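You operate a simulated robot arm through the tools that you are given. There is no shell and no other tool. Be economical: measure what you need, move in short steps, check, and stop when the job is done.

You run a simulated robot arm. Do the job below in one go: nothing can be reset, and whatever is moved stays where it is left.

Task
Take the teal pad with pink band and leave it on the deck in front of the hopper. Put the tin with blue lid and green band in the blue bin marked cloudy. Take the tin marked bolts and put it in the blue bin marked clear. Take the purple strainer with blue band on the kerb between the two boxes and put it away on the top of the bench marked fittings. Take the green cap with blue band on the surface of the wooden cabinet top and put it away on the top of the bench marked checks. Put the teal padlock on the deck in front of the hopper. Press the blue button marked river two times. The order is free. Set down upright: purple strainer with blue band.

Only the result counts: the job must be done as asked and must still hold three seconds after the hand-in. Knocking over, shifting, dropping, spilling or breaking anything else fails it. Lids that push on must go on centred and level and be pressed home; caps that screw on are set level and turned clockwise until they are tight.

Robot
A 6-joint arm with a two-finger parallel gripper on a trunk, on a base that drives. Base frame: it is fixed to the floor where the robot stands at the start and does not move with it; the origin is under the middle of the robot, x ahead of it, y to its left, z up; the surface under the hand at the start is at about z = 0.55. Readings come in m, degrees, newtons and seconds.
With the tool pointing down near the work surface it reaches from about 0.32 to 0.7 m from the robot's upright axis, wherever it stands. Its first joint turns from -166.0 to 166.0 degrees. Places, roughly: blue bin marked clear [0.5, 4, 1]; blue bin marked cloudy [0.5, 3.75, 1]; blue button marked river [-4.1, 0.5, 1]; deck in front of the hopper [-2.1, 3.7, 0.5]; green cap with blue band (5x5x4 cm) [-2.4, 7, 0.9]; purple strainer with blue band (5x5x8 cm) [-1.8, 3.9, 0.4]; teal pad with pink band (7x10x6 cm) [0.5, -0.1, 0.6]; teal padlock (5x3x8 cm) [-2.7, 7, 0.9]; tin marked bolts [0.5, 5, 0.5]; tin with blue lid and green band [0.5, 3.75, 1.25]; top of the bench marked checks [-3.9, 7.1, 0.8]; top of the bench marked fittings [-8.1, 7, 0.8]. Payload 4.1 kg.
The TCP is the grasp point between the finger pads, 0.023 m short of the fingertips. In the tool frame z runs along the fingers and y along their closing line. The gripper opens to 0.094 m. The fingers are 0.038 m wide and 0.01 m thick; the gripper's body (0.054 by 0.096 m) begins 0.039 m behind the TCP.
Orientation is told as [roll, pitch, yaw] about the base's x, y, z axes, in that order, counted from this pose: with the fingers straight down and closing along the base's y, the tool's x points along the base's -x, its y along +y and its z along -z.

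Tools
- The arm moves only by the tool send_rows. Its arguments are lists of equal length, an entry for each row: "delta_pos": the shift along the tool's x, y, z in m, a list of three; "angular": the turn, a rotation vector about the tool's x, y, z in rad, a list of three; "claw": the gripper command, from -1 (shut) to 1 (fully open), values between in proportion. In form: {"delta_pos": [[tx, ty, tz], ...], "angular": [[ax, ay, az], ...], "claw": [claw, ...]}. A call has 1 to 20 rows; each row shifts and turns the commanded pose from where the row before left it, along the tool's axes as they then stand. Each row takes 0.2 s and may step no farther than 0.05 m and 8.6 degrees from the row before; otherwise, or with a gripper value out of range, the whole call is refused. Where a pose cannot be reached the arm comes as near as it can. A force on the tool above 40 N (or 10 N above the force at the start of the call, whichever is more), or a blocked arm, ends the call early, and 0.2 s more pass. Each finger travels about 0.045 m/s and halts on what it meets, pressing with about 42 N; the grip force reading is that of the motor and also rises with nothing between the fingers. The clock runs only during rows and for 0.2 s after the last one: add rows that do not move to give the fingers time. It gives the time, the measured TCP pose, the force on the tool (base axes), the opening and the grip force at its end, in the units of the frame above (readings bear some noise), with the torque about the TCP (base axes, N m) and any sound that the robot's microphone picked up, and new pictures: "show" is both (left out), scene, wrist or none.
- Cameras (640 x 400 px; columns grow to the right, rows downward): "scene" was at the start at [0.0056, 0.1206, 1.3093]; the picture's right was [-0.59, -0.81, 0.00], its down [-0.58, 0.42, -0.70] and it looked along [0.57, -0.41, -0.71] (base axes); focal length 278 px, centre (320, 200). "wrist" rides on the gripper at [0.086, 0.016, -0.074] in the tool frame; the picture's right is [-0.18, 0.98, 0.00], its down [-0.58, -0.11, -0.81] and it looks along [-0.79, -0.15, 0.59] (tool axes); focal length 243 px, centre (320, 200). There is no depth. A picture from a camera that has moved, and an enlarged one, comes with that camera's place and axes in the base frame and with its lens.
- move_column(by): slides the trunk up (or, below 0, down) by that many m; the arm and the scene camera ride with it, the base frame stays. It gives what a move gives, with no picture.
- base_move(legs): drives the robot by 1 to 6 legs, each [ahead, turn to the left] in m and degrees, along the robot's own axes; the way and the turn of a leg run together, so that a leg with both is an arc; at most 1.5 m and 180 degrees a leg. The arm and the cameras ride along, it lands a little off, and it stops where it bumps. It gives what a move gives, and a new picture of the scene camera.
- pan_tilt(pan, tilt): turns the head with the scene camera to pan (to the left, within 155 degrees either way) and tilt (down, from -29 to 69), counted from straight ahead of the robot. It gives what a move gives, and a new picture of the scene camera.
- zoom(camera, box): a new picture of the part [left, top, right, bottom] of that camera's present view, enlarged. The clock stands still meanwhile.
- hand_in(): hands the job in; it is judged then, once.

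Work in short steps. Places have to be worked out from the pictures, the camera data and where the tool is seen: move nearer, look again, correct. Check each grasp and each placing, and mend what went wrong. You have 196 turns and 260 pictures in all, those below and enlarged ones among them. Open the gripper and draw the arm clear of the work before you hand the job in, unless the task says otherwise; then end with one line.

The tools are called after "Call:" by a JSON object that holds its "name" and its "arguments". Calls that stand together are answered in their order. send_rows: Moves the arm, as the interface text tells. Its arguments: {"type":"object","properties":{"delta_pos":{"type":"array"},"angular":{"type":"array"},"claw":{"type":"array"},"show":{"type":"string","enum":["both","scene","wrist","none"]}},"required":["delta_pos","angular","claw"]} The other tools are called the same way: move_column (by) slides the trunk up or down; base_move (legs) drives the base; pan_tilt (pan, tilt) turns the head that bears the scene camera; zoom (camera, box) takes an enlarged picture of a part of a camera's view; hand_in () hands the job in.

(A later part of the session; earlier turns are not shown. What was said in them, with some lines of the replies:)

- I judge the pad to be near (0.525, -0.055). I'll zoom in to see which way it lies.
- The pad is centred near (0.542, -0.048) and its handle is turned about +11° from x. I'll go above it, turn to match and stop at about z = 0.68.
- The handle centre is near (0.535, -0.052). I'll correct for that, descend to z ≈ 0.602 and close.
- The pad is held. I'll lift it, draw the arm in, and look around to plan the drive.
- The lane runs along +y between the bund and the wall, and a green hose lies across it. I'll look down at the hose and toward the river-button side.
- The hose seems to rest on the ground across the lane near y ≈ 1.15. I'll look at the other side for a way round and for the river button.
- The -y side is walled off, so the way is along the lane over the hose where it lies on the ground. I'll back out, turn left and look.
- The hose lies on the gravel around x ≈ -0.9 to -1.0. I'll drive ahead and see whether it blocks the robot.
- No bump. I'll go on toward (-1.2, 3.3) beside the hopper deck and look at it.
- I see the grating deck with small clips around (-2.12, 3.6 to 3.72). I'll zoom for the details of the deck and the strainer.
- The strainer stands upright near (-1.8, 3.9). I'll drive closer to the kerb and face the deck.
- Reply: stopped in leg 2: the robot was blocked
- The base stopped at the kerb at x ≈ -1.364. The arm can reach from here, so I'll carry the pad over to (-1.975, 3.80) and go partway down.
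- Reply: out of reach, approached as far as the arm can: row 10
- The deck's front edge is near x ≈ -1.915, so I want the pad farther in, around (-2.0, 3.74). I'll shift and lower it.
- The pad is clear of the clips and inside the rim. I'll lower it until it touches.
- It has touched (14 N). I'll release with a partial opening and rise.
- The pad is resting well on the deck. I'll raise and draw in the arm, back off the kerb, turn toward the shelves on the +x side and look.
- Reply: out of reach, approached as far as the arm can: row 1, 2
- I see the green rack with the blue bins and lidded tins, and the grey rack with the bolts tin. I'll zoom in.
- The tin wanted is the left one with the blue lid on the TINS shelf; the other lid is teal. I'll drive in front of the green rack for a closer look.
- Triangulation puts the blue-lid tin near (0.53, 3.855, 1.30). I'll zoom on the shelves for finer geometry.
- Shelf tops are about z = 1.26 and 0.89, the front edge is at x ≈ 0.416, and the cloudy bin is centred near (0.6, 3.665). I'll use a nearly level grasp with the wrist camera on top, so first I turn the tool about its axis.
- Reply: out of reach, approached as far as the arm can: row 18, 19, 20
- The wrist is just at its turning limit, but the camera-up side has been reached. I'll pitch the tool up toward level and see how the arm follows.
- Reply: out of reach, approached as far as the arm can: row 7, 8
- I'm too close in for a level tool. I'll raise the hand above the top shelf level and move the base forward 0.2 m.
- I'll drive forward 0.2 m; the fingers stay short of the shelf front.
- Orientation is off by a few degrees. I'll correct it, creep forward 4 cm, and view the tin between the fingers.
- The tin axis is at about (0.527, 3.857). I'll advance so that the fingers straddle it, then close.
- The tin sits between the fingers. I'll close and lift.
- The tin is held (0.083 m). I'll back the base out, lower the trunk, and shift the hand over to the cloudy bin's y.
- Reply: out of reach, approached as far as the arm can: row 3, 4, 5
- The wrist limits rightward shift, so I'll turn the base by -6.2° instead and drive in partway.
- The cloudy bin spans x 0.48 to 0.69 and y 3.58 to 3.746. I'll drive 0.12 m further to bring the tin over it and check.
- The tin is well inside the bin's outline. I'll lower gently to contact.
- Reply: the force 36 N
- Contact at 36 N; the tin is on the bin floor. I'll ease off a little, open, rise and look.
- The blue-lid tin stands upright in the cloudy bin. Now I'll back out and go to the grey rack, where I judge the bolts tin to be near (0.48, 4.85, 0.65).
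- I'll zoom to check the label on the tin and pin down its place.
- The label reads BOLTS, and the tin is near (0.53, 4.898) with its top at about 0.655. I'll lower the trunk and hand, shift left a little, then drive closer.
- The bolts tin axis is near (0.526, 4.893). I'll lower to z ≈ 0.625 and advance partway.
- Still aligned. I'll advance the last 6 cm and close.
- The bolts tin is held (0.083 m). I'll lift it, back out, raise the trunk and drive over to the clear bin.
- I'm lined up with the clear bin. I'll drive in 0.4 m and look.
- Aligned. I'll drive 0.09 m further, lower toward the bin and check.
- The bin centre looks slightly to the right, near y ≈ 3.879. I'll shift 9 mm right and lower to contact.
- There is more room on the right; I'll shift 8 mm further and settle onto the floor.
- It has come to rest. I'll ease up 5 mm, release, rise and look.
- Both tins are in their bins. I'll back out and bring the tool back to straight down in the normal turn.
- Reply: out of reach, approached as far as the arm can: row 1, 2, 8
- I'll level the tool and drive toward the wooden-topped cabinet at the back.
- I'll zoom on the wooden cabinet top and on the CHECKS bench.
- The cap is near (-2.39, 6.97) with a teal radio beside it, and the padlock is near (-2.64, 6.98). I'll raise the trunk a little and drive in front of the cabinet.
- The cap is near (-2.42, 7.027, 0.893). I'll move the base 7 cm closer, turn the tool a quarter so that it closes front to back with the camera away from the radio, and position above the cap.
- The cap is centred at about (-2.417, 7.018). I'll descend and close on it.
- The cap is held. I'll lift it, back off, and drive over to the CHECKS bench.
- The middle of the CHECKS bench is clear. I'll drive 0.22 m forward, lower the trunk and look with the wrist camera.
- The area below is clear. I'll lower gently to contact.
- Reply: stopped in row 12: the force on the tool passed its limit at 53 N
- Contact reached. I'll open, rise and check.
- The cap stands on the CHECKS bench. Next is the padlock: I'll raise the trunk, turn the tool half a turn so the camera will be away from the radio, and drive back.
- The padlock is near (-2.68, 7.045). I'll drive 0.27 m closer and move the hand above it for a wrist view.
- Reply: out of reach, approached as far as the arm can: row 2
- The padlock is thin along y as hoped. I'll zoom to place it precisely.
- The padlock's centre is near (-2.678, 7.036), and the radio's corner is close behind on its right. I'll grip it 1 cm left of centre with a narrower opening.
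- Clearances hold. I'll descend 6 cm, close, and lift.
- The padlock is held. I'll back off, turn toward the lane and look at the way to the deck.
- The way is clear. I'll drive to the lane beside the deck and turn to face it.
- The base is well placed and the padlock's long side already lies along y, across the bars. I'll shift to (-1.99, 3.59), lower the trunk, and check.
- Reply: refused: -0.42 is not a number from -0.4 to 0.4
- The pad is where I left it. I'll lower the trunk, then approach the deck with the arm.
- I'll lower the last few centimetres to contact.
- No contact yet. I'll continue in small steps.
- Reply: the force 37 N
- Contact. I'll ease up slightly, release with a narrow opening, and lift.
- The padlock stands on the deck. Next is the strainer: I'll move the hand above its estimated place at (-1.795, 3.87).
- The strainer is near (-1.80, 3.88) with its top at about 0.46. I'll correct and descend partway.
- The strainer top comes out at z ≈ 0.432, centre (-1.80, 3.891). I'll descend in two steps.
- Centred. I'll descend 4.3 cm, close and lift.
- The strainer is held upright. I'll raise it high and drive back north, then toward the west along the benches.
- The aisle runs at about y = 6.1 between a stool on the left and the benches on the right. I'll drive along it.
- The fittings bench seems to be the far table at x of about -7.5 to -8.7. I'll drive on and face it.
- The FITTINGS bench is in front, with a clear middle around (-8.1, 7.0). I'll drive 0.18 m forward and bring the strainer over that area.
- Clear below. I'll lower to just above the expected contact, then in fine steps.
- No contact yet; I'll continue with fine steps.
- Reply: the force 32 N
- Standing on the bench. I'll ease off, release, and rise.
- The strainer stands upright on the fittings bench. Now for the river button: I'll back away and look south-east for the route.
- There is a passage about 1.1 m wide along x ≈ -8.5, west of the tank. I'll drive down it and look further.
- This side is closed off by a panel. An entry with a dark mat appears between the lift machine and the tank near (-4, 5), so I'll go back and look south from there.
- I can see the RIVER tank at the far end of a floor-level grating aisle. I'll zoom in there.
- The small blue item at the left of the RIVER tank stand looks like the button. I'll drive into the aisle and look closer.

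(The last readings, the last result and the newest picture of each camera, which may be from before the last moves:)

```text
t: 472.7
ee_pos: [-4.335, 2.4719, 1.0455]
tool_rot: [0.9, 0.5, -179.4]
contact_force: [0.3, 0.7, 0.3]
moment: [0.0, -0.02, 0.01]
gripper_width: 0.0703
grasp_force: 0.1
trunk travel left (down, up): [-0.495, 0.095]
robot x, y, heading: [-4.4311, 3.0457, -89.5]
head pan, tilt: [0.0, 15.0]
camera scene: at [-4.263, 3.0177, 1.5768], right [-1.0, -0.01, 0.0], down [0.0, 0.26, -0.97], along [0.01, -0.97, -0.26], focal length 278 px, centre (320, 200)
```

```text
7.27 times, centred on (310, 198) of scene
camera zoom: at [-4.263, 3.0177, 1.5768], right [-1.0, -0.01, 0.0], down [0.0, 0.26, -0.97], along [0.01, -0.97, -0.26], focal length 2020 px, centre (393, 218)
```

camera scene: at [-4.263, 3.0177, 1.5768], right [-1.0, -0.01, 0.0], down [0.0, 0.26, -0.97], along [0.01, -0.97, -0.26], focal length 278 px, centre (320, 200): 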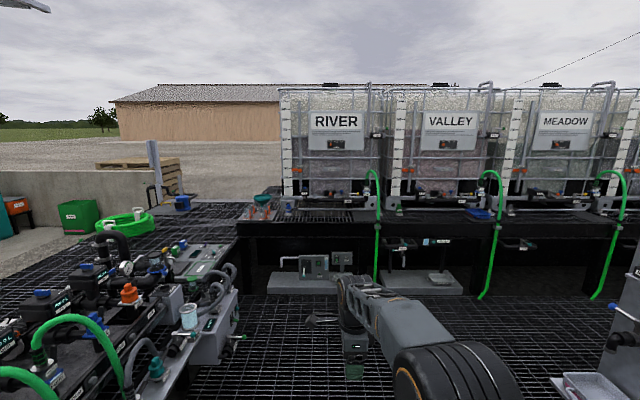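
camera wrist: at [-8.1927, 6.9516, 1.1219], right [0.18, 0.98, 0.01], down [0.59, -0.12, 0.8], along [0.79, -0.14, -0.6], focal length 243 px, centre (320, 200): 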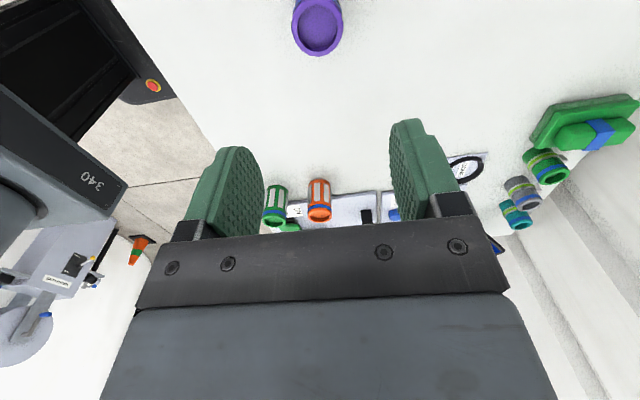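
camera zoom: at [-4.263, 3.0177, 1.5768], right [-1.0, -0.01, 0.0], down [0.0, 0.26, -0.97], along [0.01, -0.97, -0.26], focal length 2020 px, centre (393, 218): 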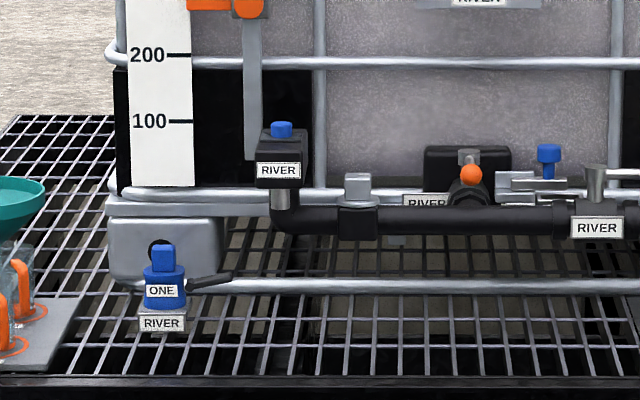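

The RIVER button is the blue one on top of a black box near (-4.095, 0.5, 1.02). I'll close in, turn the tool to its natural side and shut the fingers.

Call:
{"name": "base_move", "arguments": {"legs": [[0, 2], [1.25, 0]]}}

Call:
{"name": "send_rows", "arguments": {"delta_pos": [[0, 0, 0], [0, 0, 0], [0, 0, 0], [0, 0, 0], [0, 0, 0], [0, 0, 0], [0, 0, 0], [0, 0, 0], [0, 0, 0], [0, 0, 0], [0, 0, 0], [0, 0, 0], [0, 0, 0]], "angular": [[0, 0, -0.143], [0, 0, -0.143], [0, 0, -0.143], [0, 0, -0.143], [0, 0, -0.143], [0, 0, -0.143], [0, 0, -0.143], [0, 0, -0.143], [0, 0, -0.143], [0, 0, -0.143], [0, 0, -0.143], [0, 0, 0], [0, 0, 0]], "claw": [-1, -1, -1, -1, -1, -1, -1, -1, -1, -1, -1, -1, -1], "show": "none"}}

Call:
{"name": "pan_tilt", "arguments": {"pan": 0, "tilt": 30}}

```text
t: 479.4
ee_pos: [-4.2497, 1.2337, 1.0453]
tool_rot: [0.7, 0.4, -176.9]
contact_force: [-0.6, -0.5, 0.2]
moment: [-0.02, 0.0, -0.03]
gripper_width: 0.0706
grasp_force: 0.1
trunk travel left (down, up): [-0.495, 0.095]
robot x, y, heading: [-4.3709, 1.8041, -86.9]
head pan, tilt: [0.0, 15.0]
camera scene: at [-4.2007, 1.7825, 1.5768], right [-1.0, -0.05, 0.0], down [-0.01, 0.26, -0.97], along [0.05, -0.96, -0.26], focal length 278 px, centre (320, 200)
```

scene: 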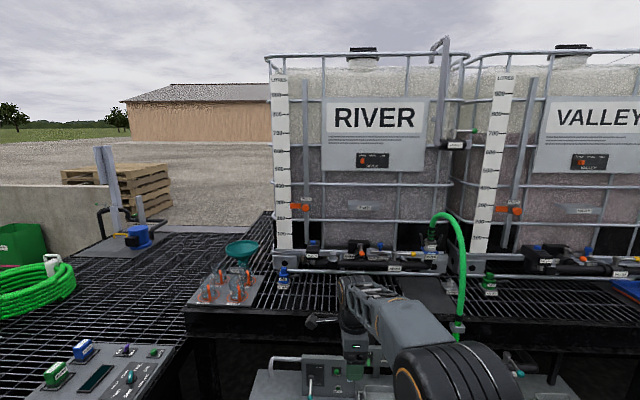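

```text
t: 482.1
ee_pos: [-4.2481, 1.2341, 1.0464]
tool_rot: [0.4, -0.8, -86.7]
contact_force: [-0.4, -0.3, 0.1]
moment: [0.01, 0.0, 0.02]
gripper_width: 0.0002
grasp_force: 41.5
trunk travel left (down, up): [-0.495, 0.095]
robot x, y, heading: [-4.3643, 1.804, -86.5]
head pan, tilt: [0.0, 15.0]
```

```text
t: 482.9
ee_pos: [-4.249, 1.2335, 1.045]
tool_rot: [0.5, -0.8, -86.7]
contact_force: [0.9, 0.6, 0.0]
moment: [-0.01, -0.02, -0.02]
gripper_width: 0.0
grasp_force: 41.9
trunk travel left (down, up): [-0.495, 0.095]
robot x, y, heading: [-4.3687, 1.8044, -86.5]
head pan, tilt: [0.0, 30.0]
camera scene: at [-4.2008, 1.7855, 1.5526], right [-1.0, -0.05, 0.0], down [-0.03, 0.5, -0.87], along [0.05, -0.87, -0.5], focal length 278 px, centre (320, 200)
```

scene: 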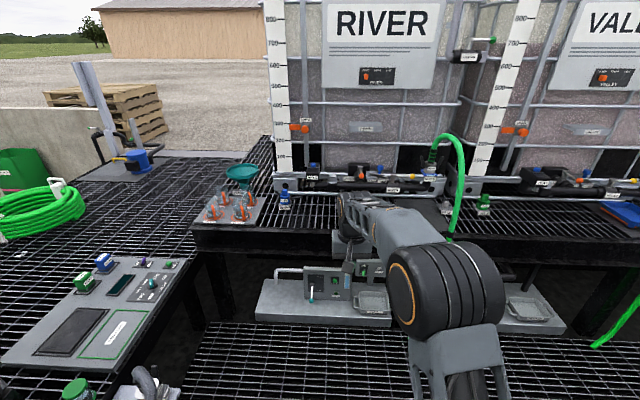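

I triangulate the button at about (-4.10, 0.55, 1.029). I'll raise the hand, tilt it forward 35° and drive nearer.

Call:
{"name": "send_rows", "arguments": {"delta_pos": [[0, 0, -0.045], [0, 0, -0.045], [0, 0, 0], [0, 0, 0], [0, 0, 0], [0, 0, 0], [0, 0, 0], [0, 0, 0]], "angular": [[0, 0, 0], [0, 0, 0], [0, -0.122, 0], [0, -0.122, 0], [0, -0.122, 0], [0, -0.122, 0], [0, -0.122, 0], [0, 0, 0]], "claw": [-1, -1, -1, -1, -1, -1, -1, -1], "show": "none"}}

Call:
{"name": "base_move", "arguments": {"legs": [[0.5, 0]]}}

Call:
{"name": "send_rows", "arguments": {"delta_pos": [[0, 0, 0]], "angular": [[0, 0, 0]], "claw": [-1], "show": "wrist"}}

```text
t: 484.7
ee_pos: [-4.2488, 1.2351, 1.1355]
tool_rot: [0.4, -35.8, -87.0]
contact_force: [-0.8, 0.4, 0.2]
moment: [0.02, 0.03, 0.0]
gripper_width: 0.0
grasp_force: 41.8
trunk travel left (down, up): [-0.495, 0.095]
robot x, y, heading: [-4.3732, 1.805, -87.1]
head pan, tilt: [0.0, 30.0]
```

```text
t: 487.7
ee_pos: [-4.2225, 0.7367, 1.1354]
tool_rot: [0.5, -35.7, -87.0]
contact_force: [0.6, 0.4, -0.1]
moment: [0.01, 0.0, -0.01]
gripper_width: 0.0
grasp_force: 42.3
trunk travel left (down, up): [-0.495, 0.095]
robot x, y, heading: [-4.347, 1.3033, -87.0]
head pan, tilt: [0.0, 30.0]
camera scene: at [-4.1742, 1.2867, 1.5526], right [-1.0, -0.05, 0.0], down [-0.03, 0.5, -0.87], along [0.05, -0.86, -0.5], focal length 278 px, centre (320, 200)
```

scene: 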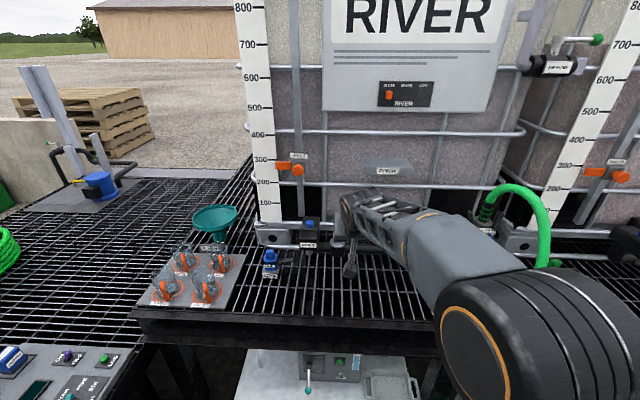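

```text
t: 488.1
ee_pos: [-4.2245, 0.7373, 1.1365]
tool_rot: [0.5, -35.7, -87.0]
contact_force: [-0.7, -0.3, -0.2]
moment: [0.02, -0.02, 0.02]
gripper_width: 0.0001
grasp_force: 41.9
trunk travel left (down, up): [-0.495, 0.095]
robot x, y, heading: [-4.3384, 1.3083, -87.0]
head pan, tilt: [0.0, 30.0]
camera wrist: at [-4.2151, 0.8516, 1.1464], right [0.99, -0.09, 0.11], down [-0.12, -0.01, 0.99], along [-0.09, -1.0, -0.02], focal length 243 px, centre (320, 200)
```

wrist: 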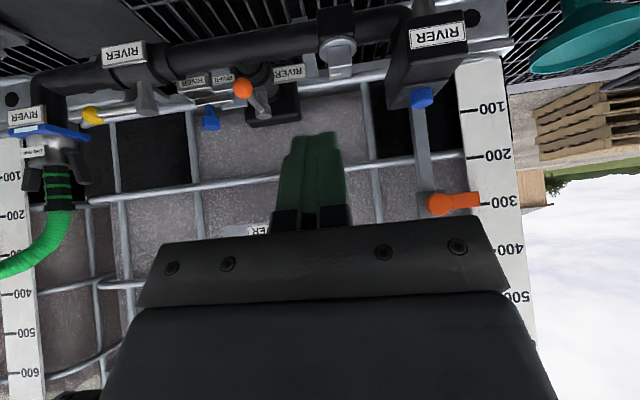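

The button refines to (-4.097, 0.537), with its top at about z = 1.03; an orange handle sits behind it at z ≈ 1.16. I'll tilt a bit more and go 0.12 m forward.

Call:
{"name": "send_rows", "arguments": {"delta_pos": [[0, 0, 0], [0, 0, 0]], "angular": [[0, -0.14, 0], [0, 0, 0]], "claw": [-1, -1], "show": "none"}}

Call:
{"name": "base_move", "arguments": {"legs": [[0.12, 0]]}}

Call:
{"name": "zoom", "arguments": {"camera": "scene", "box": [220, 180, 400, 300]}}

```text
t: 488.7
ee_pos: [-4.2234, 0.7382, 1.1356]
tool_rot: [0.5, -43.8, -87.1]
contact_force: [-0.4, 0.6, -0.8]
moment: [0.0, -0.01, 0.02]
gripper_width: 0.0001
grasp_force: 42.7
trunk travel left (down, up): [-0.495, 0.095]
robot x, y, heading: [-4.3411, 1.3093, -87.0]
head pan, tilt: [0.0, 30.0]
```

```text
t: 489.9
ee_pos: [-4.219, 0.6138, 1.1355]
tool_rot: [0.5, -43.7, -87.2]
contact_force: [-0.4, 0.0, 0.2]
moment: [-0.01, 0.0, -0.01]
gripper_width: 0.0001
grasp_force: 42.1
trunk travel left (down, up): [-0.495, 0.095]
robot x, y, heading: [-4.3341, 1.1864, -86.9]
head pan, tilt: [0.0, 30.0]
camera scene: at [-4.1679, 1.1648, 1.5526], right [-1.0, -0.05, 0.0], down [-0.03, 0.5, -0.87], along [0.04, -0.86, -0.5], focal length 278 px, centre (320, 200)
```

scene: 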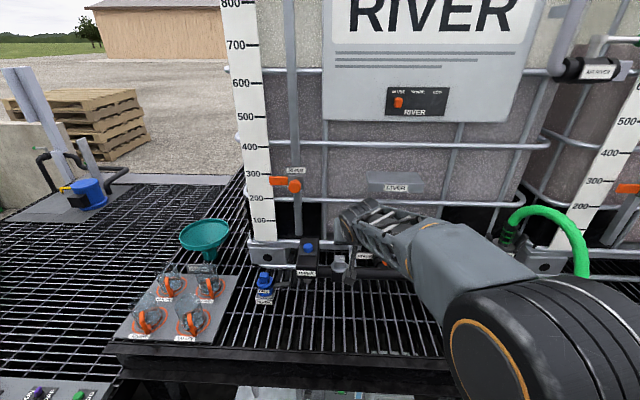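

```text
3.33 times, centred on (310, 240) of scene
camera zoom: at [-4.1679, 1.1648, 1.5526], right [-1.0, -0.05, 0.0], down [-0.03, 0.5, -0.87], along [0.04, -0.86, -0.5], focal length 926 px, centre (353, 67)
```

zoom: 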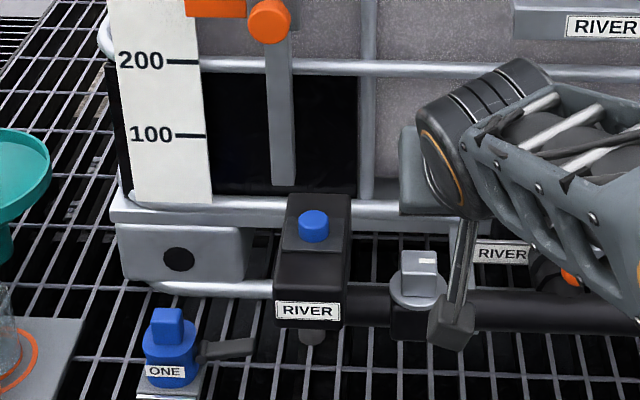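

The button is clearly seen at (-4.10, 0.541). I'll move the fingertips over it, still above, and check.

Call:
{"name": "send_rows", "arguments": {"delta_pos": [[-0.0187, 0.0381, 0.0179], [-0.0187, 0.0381, 0.0179], [-0.0187, 0.0381, 0.0179], [0, 0, 0]], "angular": [[0, 0, 0], [0, 0, 0], [0, 0, 0], [0, 0, 0]], "claw": [-1, -1, -1, -1], "show": "both"}}

Call:
{"name": "zoom", "arguments": {"camera": "scene", "box": [240, 170, 400, 290]}}

```text
t: 490.9
ee_pos: [-4.0993, 0.5417, 1.1349]
tool_rot: [0.4, -43.7, -87.3]
contact_force: [-0.2, -0.1, -0.9]
moment: [0.02, -0.01, 0.0]
gripper_width: 0.0
grasp_force: 42.4
trunk travel left (down, up): [-0.495, 0.095]
robot x, y, heading: [-4.3394, 1.1819, -86.9]
head pan, tilt: [0.0, 30.0]
camera scene: at [-4.1677, 1.1652, 1.5526], right [-1.0, -0.05, 0.0], down [-0.03, 0.5, -0.87], along [0.04, -0.86, -0.5], focal length 278 px, centre (320, 200)
camera wrist: at [-4.0905, 0.6572, 1.1304], right [0.99, -0.08, 0.13], down [-0.12, 0.13, 0.98], along [-0.1, -0.99, 0.12], focal length 243 px, centre (320, 200)
```

scene: 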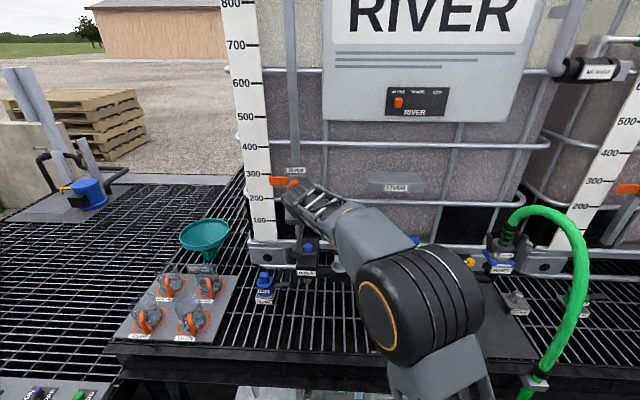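
wrist: 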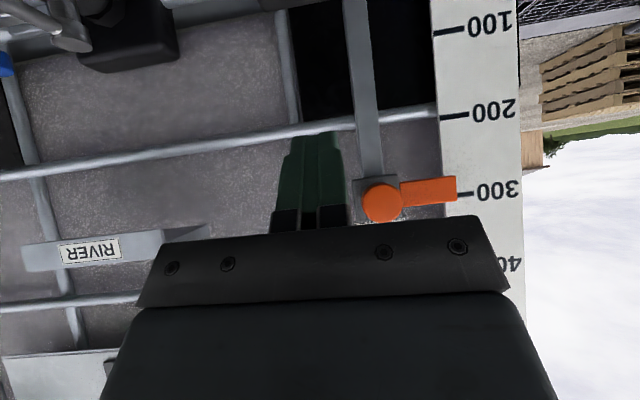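

```text
3.33 times, centred on (320, 230) of scene
camera zoom: at [-4.1677, 1.1652, 1.5526], right [-1.0, -0.05, 0.0], down [-0.03, 0.5, -0.87], along [0.04, -0.86, -0.5], focal length 926 px, centre (320, 100)
```

zoom: 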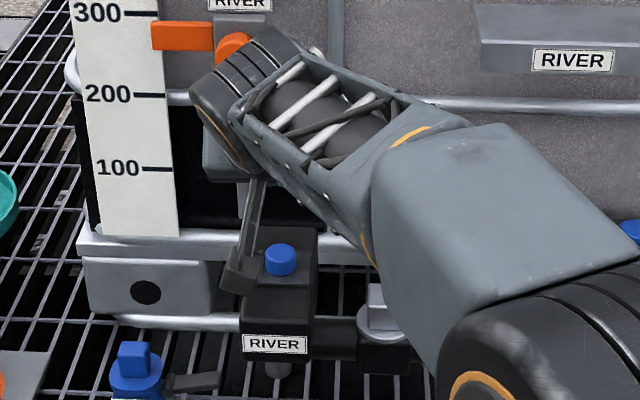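

Positioned. I'll descend 6 cm, then go on in small steps listening for the press.

Call:
{"name": "send_rows", "arguments": {"delta_pos": [[0.0207, 0, 0.0217], [0.0138, 0, 0.0145], [0.0069, 0, 0.0072], [0, 0, 0]], "angular": [[0, 0, 0], [0, 0, 0], [0, 0, 0], [0, 0, 0]], "claw": [-1, -1, -1, -1], "show": "wrist"}}

Call:
{"name": "zoom", "arguments": {"camera": "scene", "box": [270, 200, 350, 280]}}

```text
t: 491.9
ee_pos: [-4.0999, 0.5439, 1.0759]
tool_rot: [0.5, -43.7, -87.2]
contact_force: [-0.3, 0.2, 0.3]
moment: [0.02, 0.01, 0.03]
gripper_width: 0.0002
grasp_force: 42.2
trunk travel left (down, up): [-0.495, 0.095]
robot x, y, heading: [-4.3358, 1.1857, -87.0]
head pan, tilt: [0.0, 30.0]
camera wrist: at [-4.091, 0.6582, 1.0707], right [0.99, -0.08, 0.13], down [-0.12, 0.13, 0.98], along [-0.1, -0.99, 0.12], focal length 243 px, centre (320, 200)
```

wrist: 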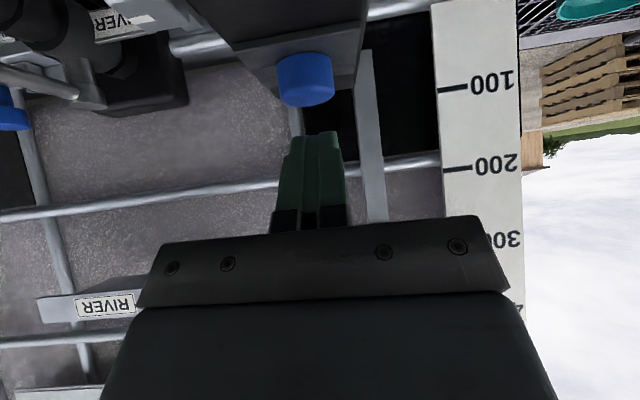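

```text
5.00 times, centred on (310, 240) of scene
camera zoom: at [-4.1679, 1.1654, 1.5526], right [-1.0, -0.05, 0.0], down [-0.03, 0.5, -0.87], along [0.04, -0.86, -0.5], focal length 1389 px, centre (370, 0)
```

zoom: 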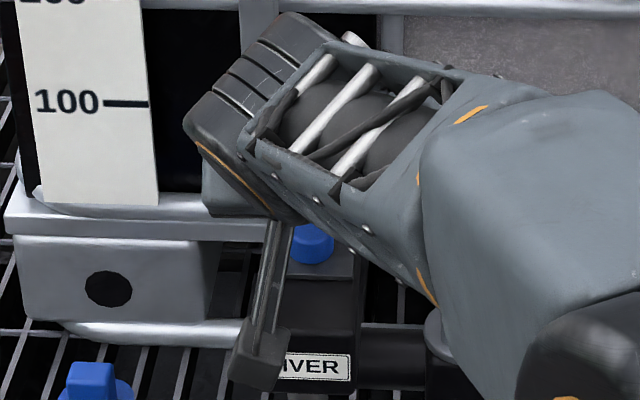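

Fingertips are about 8 mm above the button and centred. I'll press down in small steps.

Call:
{"name": "send_rows", "arguments": {"delta_pos": [[0.0028, 0, 0.0029], [0.0028, 0, 0.0029], [0.0028, 0, 0.0029], [0, 0, 0]], "angular": [[0, 0, 0], [0, 0, 0], [0, 0, 0], [0, 0, 0]], "claw": [-1, -1, -1, -1], "show": "wrist"}}

```text
t: 492.9
ee_pos: [-4.1, 0.5432, 1.0656]
tool_rot: [0.5, -43.8, -87.2]
contact_force: [0.5, 0.3, 1.2]
moment: [0.02, 0.02, 0.02]
gripper_width: 0.0002
grasp_force: 41.9
trunk travel left (down, up): [-0.495, 0.095]
robot x, y, heading: [-4.3348, 1.1817, -87.4]
head pan, tilt: [0.0, 30.0]
camera wrist: at [-4.0904, 0.6587, 1.0594], right [0.99, -0.08, 0.13], down [-0.12, 0.13, 0.98], along [-0.1, -0.99, 0.12], focal length 243 px, centre (320, 200)
```

wrist: 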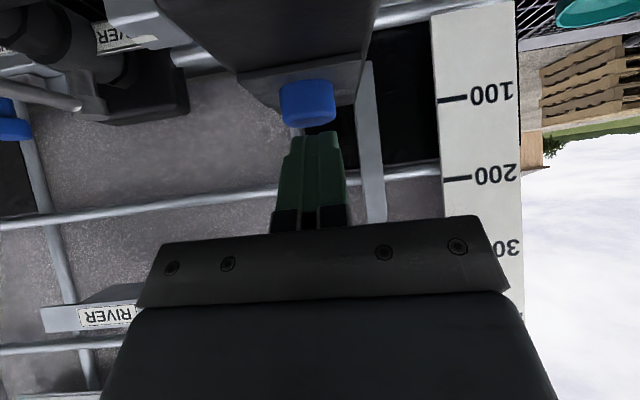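

Almost touching. I'll continue down.

Call:
{"name": "send_rows", "arguments": {"delta_pos": [[0.0028, 0, 0.0029], [0.0021, 0, 0.0022], [0.0021, 0, 0.0022], [0, 0, 0]], "angular": [[0, 0, 0], [0, 0, 0], [0, 0, 0], [0, 0, 0]], "claw": [-1, -1, -1, -1], "show": "wrist"}}

```text
t: 493.9
ee_pos: [-4.0994, 0.5432, 1.057]
tool_rot: [0.6, -44.0, -87.4]
contact_force: [1.5, -0.9, 9.5]
moment: [-0.07, -0.03, -0.02]
gripper_width: 0.0
grasp_force: 41.6
trunk travel left (down, up): [-0.495, 0.095]
robot x, y, heading: [-4.338, 1.1831, -87.1]
head pan, tilt: [0.0, 30.0]
heard: click
camera wrist: at [-4.0907, 0.6589, 1.0502], right [0.99, -0.08, 0.14], down [-0.12, 0.13, 0.98], along [-0.1, -0.99, 0.12], focal length 243 px, centre (320, 200)
```

wrist: 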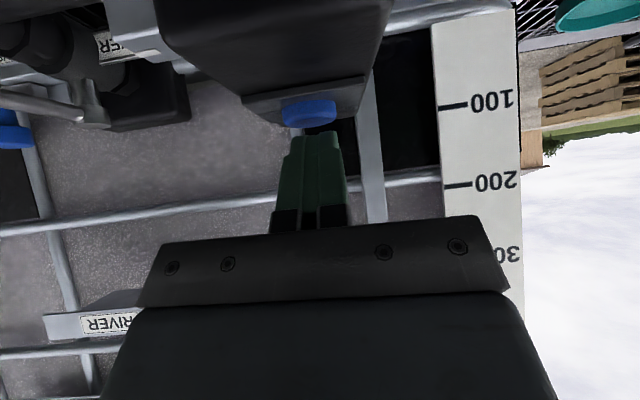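

A click was heard, so that is the first press. I'll rise fully off the button and check that it has come back up.

Call:
{"name": "send_rows", "arguments": {"delta_pos": [[-0.0069, 0, -0.0072], [-0.0104, 0, -0.0109], [0, 0, 0], [0, 0, 0]], "angular": [[0, 0, 0], [0, 0, 0], [0, 0, 0], [0, 0, 0]], "claw": [-1, -1, -1, -1], "show": "wrist"}}

```text
t: 494.9
ee_pos: [-4.0994, 0.5423, 1.0786]
tool_rot: [0.5, -43.6, -87.2]
contact_force: [0.3, 0.4, -0.5]
moment: [-0.06, 0.02, -0.02]
gripper_width: 0.0
grasp_force: 42.1
trunk travel left (down, up): [-0.495, 0.095]
robot x, y, heading: [-4.3368, 1.1868, -87.2]
head pan, tilt: [0.0, 30.0]
camera wrist: at [-4.0907, 0.6586, 1.0737], right [0.99, -0.08, 0.13], down [-0.12, 0.13, 0.98], along [-0.1, -0.99, 0.12], focal length 243 px, centre (320, 200)
```

wrist: 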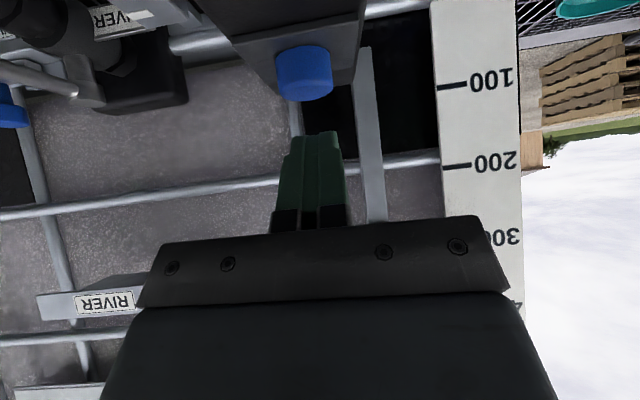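

The button has sprung back. Now the second press, by the same path.

Call:
{"name": "send_rows", "arguments": {"delta_pos": [[0.0069, 0, 0.0072], [0.0048, 0, 0.0051], [0.0028, 0, 0.0029], [0.0021, 0, 0.0022], [0, 0, 0]], "angular": [[0, 0, 0], [0, 0, 0], [0, 0, 0], [0, 0, 0], [0, 0, 0]], "claw": [-1, -1, -1, -1, -1], "show": "none"}}

```text
t: 496.1
ee_pos: [-4.1001, 0.5444, 1.0556]
tool_rot: [0.6, -43.9, -87.4]
contact_force: [0.1, -2.0, 6.5]
moment: [-0.08, 0.01, -0.01]
gripper_width: 0.0
grasp_force: 42.5
trunk travel left (down, up): [-0.495, 0.095]
robot x, y, heading: [-4.3355, 1.1864, -87.0]
head pan, tilt: [0.0, 30.0]
heard: click
```

The second click was heard. I'll rise, back away from the stand and look.

Call:
{"name": "send_rows", "arguments": {"delta_pos": [[-0.0104, 0, -0.0109], [-0.0207, 0, -0.0217], [-0.0207, 0, -0.0217], [0, 0, 0]], "angular": [[0, 0, 0], [0, 0, 0], [0, 0, 0], [0, 0, 0]], "claw": [-1, -1, -1, -1], "show": "none"}}

Call:
{"name": "base_move", "arguments": {"legs": [[-0.6, 0]]}}

```text
t: 497.1
ee_pos: [-4.0979, 0.5434, 1.1308]
tool_rot: [0.4, -43.6, -87.2]
contact_force: [0.3, -0.2, -0.8]
moment: [0.01, -0.02, 0.0]
gripper_width: 0.0001
grasp_force: 41.7
trunk travel left (down, up): [-0.495, 0.095]
robot x, y, heading: [-4.3369, 1.1841, -87.2]
head pan, tilt: [0.0, 30.0]
```

```text
t: 500.5
ee_pos: [-4.1302, 1.1545, 1.13]
tool_rot: [0.5, -43.7, -87.2]
contact_force: [1.1, 0.1, -0.1]
moment: [0.01, -0.02, 0.02]
gripper_width: 0.0
grasp_force: 41.8
trunk travel left (down, up): [-0.495, 0.095]
robot x, y, heading: [-4.3666, 1.7951, -86.8]
head pan, tilt: [0.0, 30.0]
camera scene: at [-4.1994, 1.7756, 1.5526], right [-1.0, -0.05, 0.0], down [-0.03, 0.5, -0.87], along [0.04, -0.86, -0.5], focal length 278 px, centre (320, 200)
```

scene: 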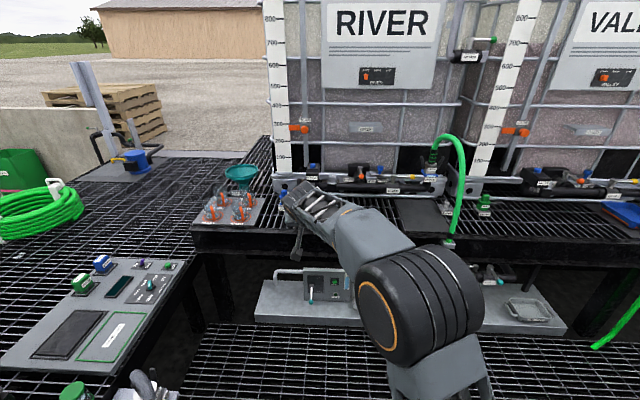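

Nothing else moved. I'll open the gripper and check from here that the pad and padlock still sit on the deck.

Call:
{"name": "send_rows", "arguments": {"delta_pos": [[0, 0, 0], [0, 0, 0], [0, 0, 0], [0, 0, 0], [0, 0, 0], [0, 0, 0]], "angular": [[0, 0, 0], [0, 0, 0], [0, 0, 0], [0, 0, 0], [0, 0, 0], [0, 0, 0]], "claw": [1, 1, 1, 1, 1, 1], "show": "none"}}

Call:
{"name": "pan_tilt", "arguments": {"pan": 126, "tilt": 20}}

Call:
{"name": "zoom", "arguments": {"camera": "scene", "box": [220, 120, 420, 260]}}

```text
t: 501.9
ee_pos: [-4.1316, 1.1548, 1.1301]
tool_rot: [0.5, -43.7, -87.2]
contact_force: [-0.3, 0.8, -0.4]
moment: [-0.04, -0.02, 0.0]
gripper_width: 0.0942
grasp_force: 0.1
trunk travel left (down, up): [-0.495, 0.095]
robot x, y, heading: [-4.3697, 1.7947, -86.8]
head pan, tilt: [0.0, 30.0]
```

```text
t: 504.0
ee_pos: [-4.1311, 1.1547, 1.1306]
tool_rot: [0.5, -43.8, -87.2]
contact_force: [-0.2, 0.2, 0.3]
moment: [0.03, -0.01, -0.01]
gripper_width: 0.0941
grasp_force: 0.0
trunk travel left (down, up): [-0.495, 0.095]
robot x, y, heading: [-4.3654, 1.7955, -87.1]
head pan, tilt: [126.0, 20.0]
camera scene: at [-4.1317, 1.9242, 1.5686], right [0.63, -0.78, 0.0], down [-0.27, -0.21, -0.94], along [0.73, 0.59, -0.34], focal length 278 px, centre (320, 200)
```

scene: 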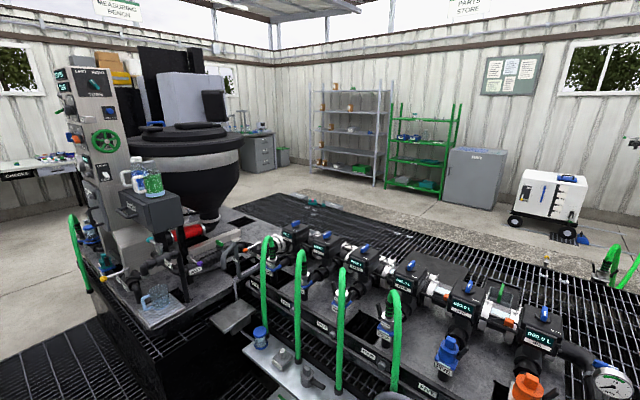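

```text
2.86 times, centred on (320, 190) of scene
camera zoom: at [-4.1317, 1.9242, 1.5686], right [0.63, -0.78, 0.0], down [-0.27, -0.21, -0.94], along [0.73, 0.59, -0.34], focal length 794 px, centre (320, 229)
```

zoom: 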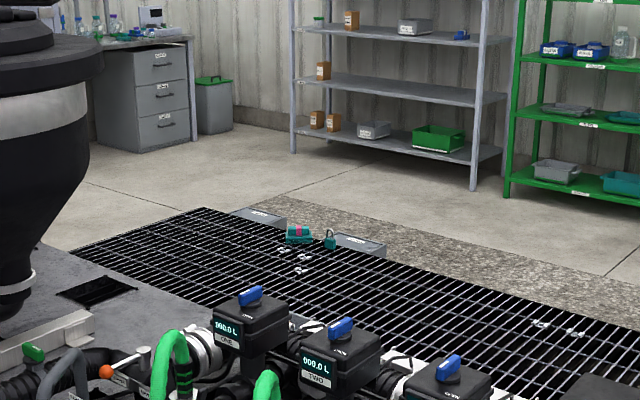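

The pad and padlock are standing on the deck, both tins are in their bins, the cap and strainer are on their benches, and the button has been pressed twice. I'll hand in.

Call:
{"name": "hand_in", "arguments": {}}

```text
The job is handed in.
```

All seven parts of the job are done and handed in: the pad and padlock are on the deck, both tins are in their bins, the cap and upright strainer are on their benches, and the river button clicked twice.
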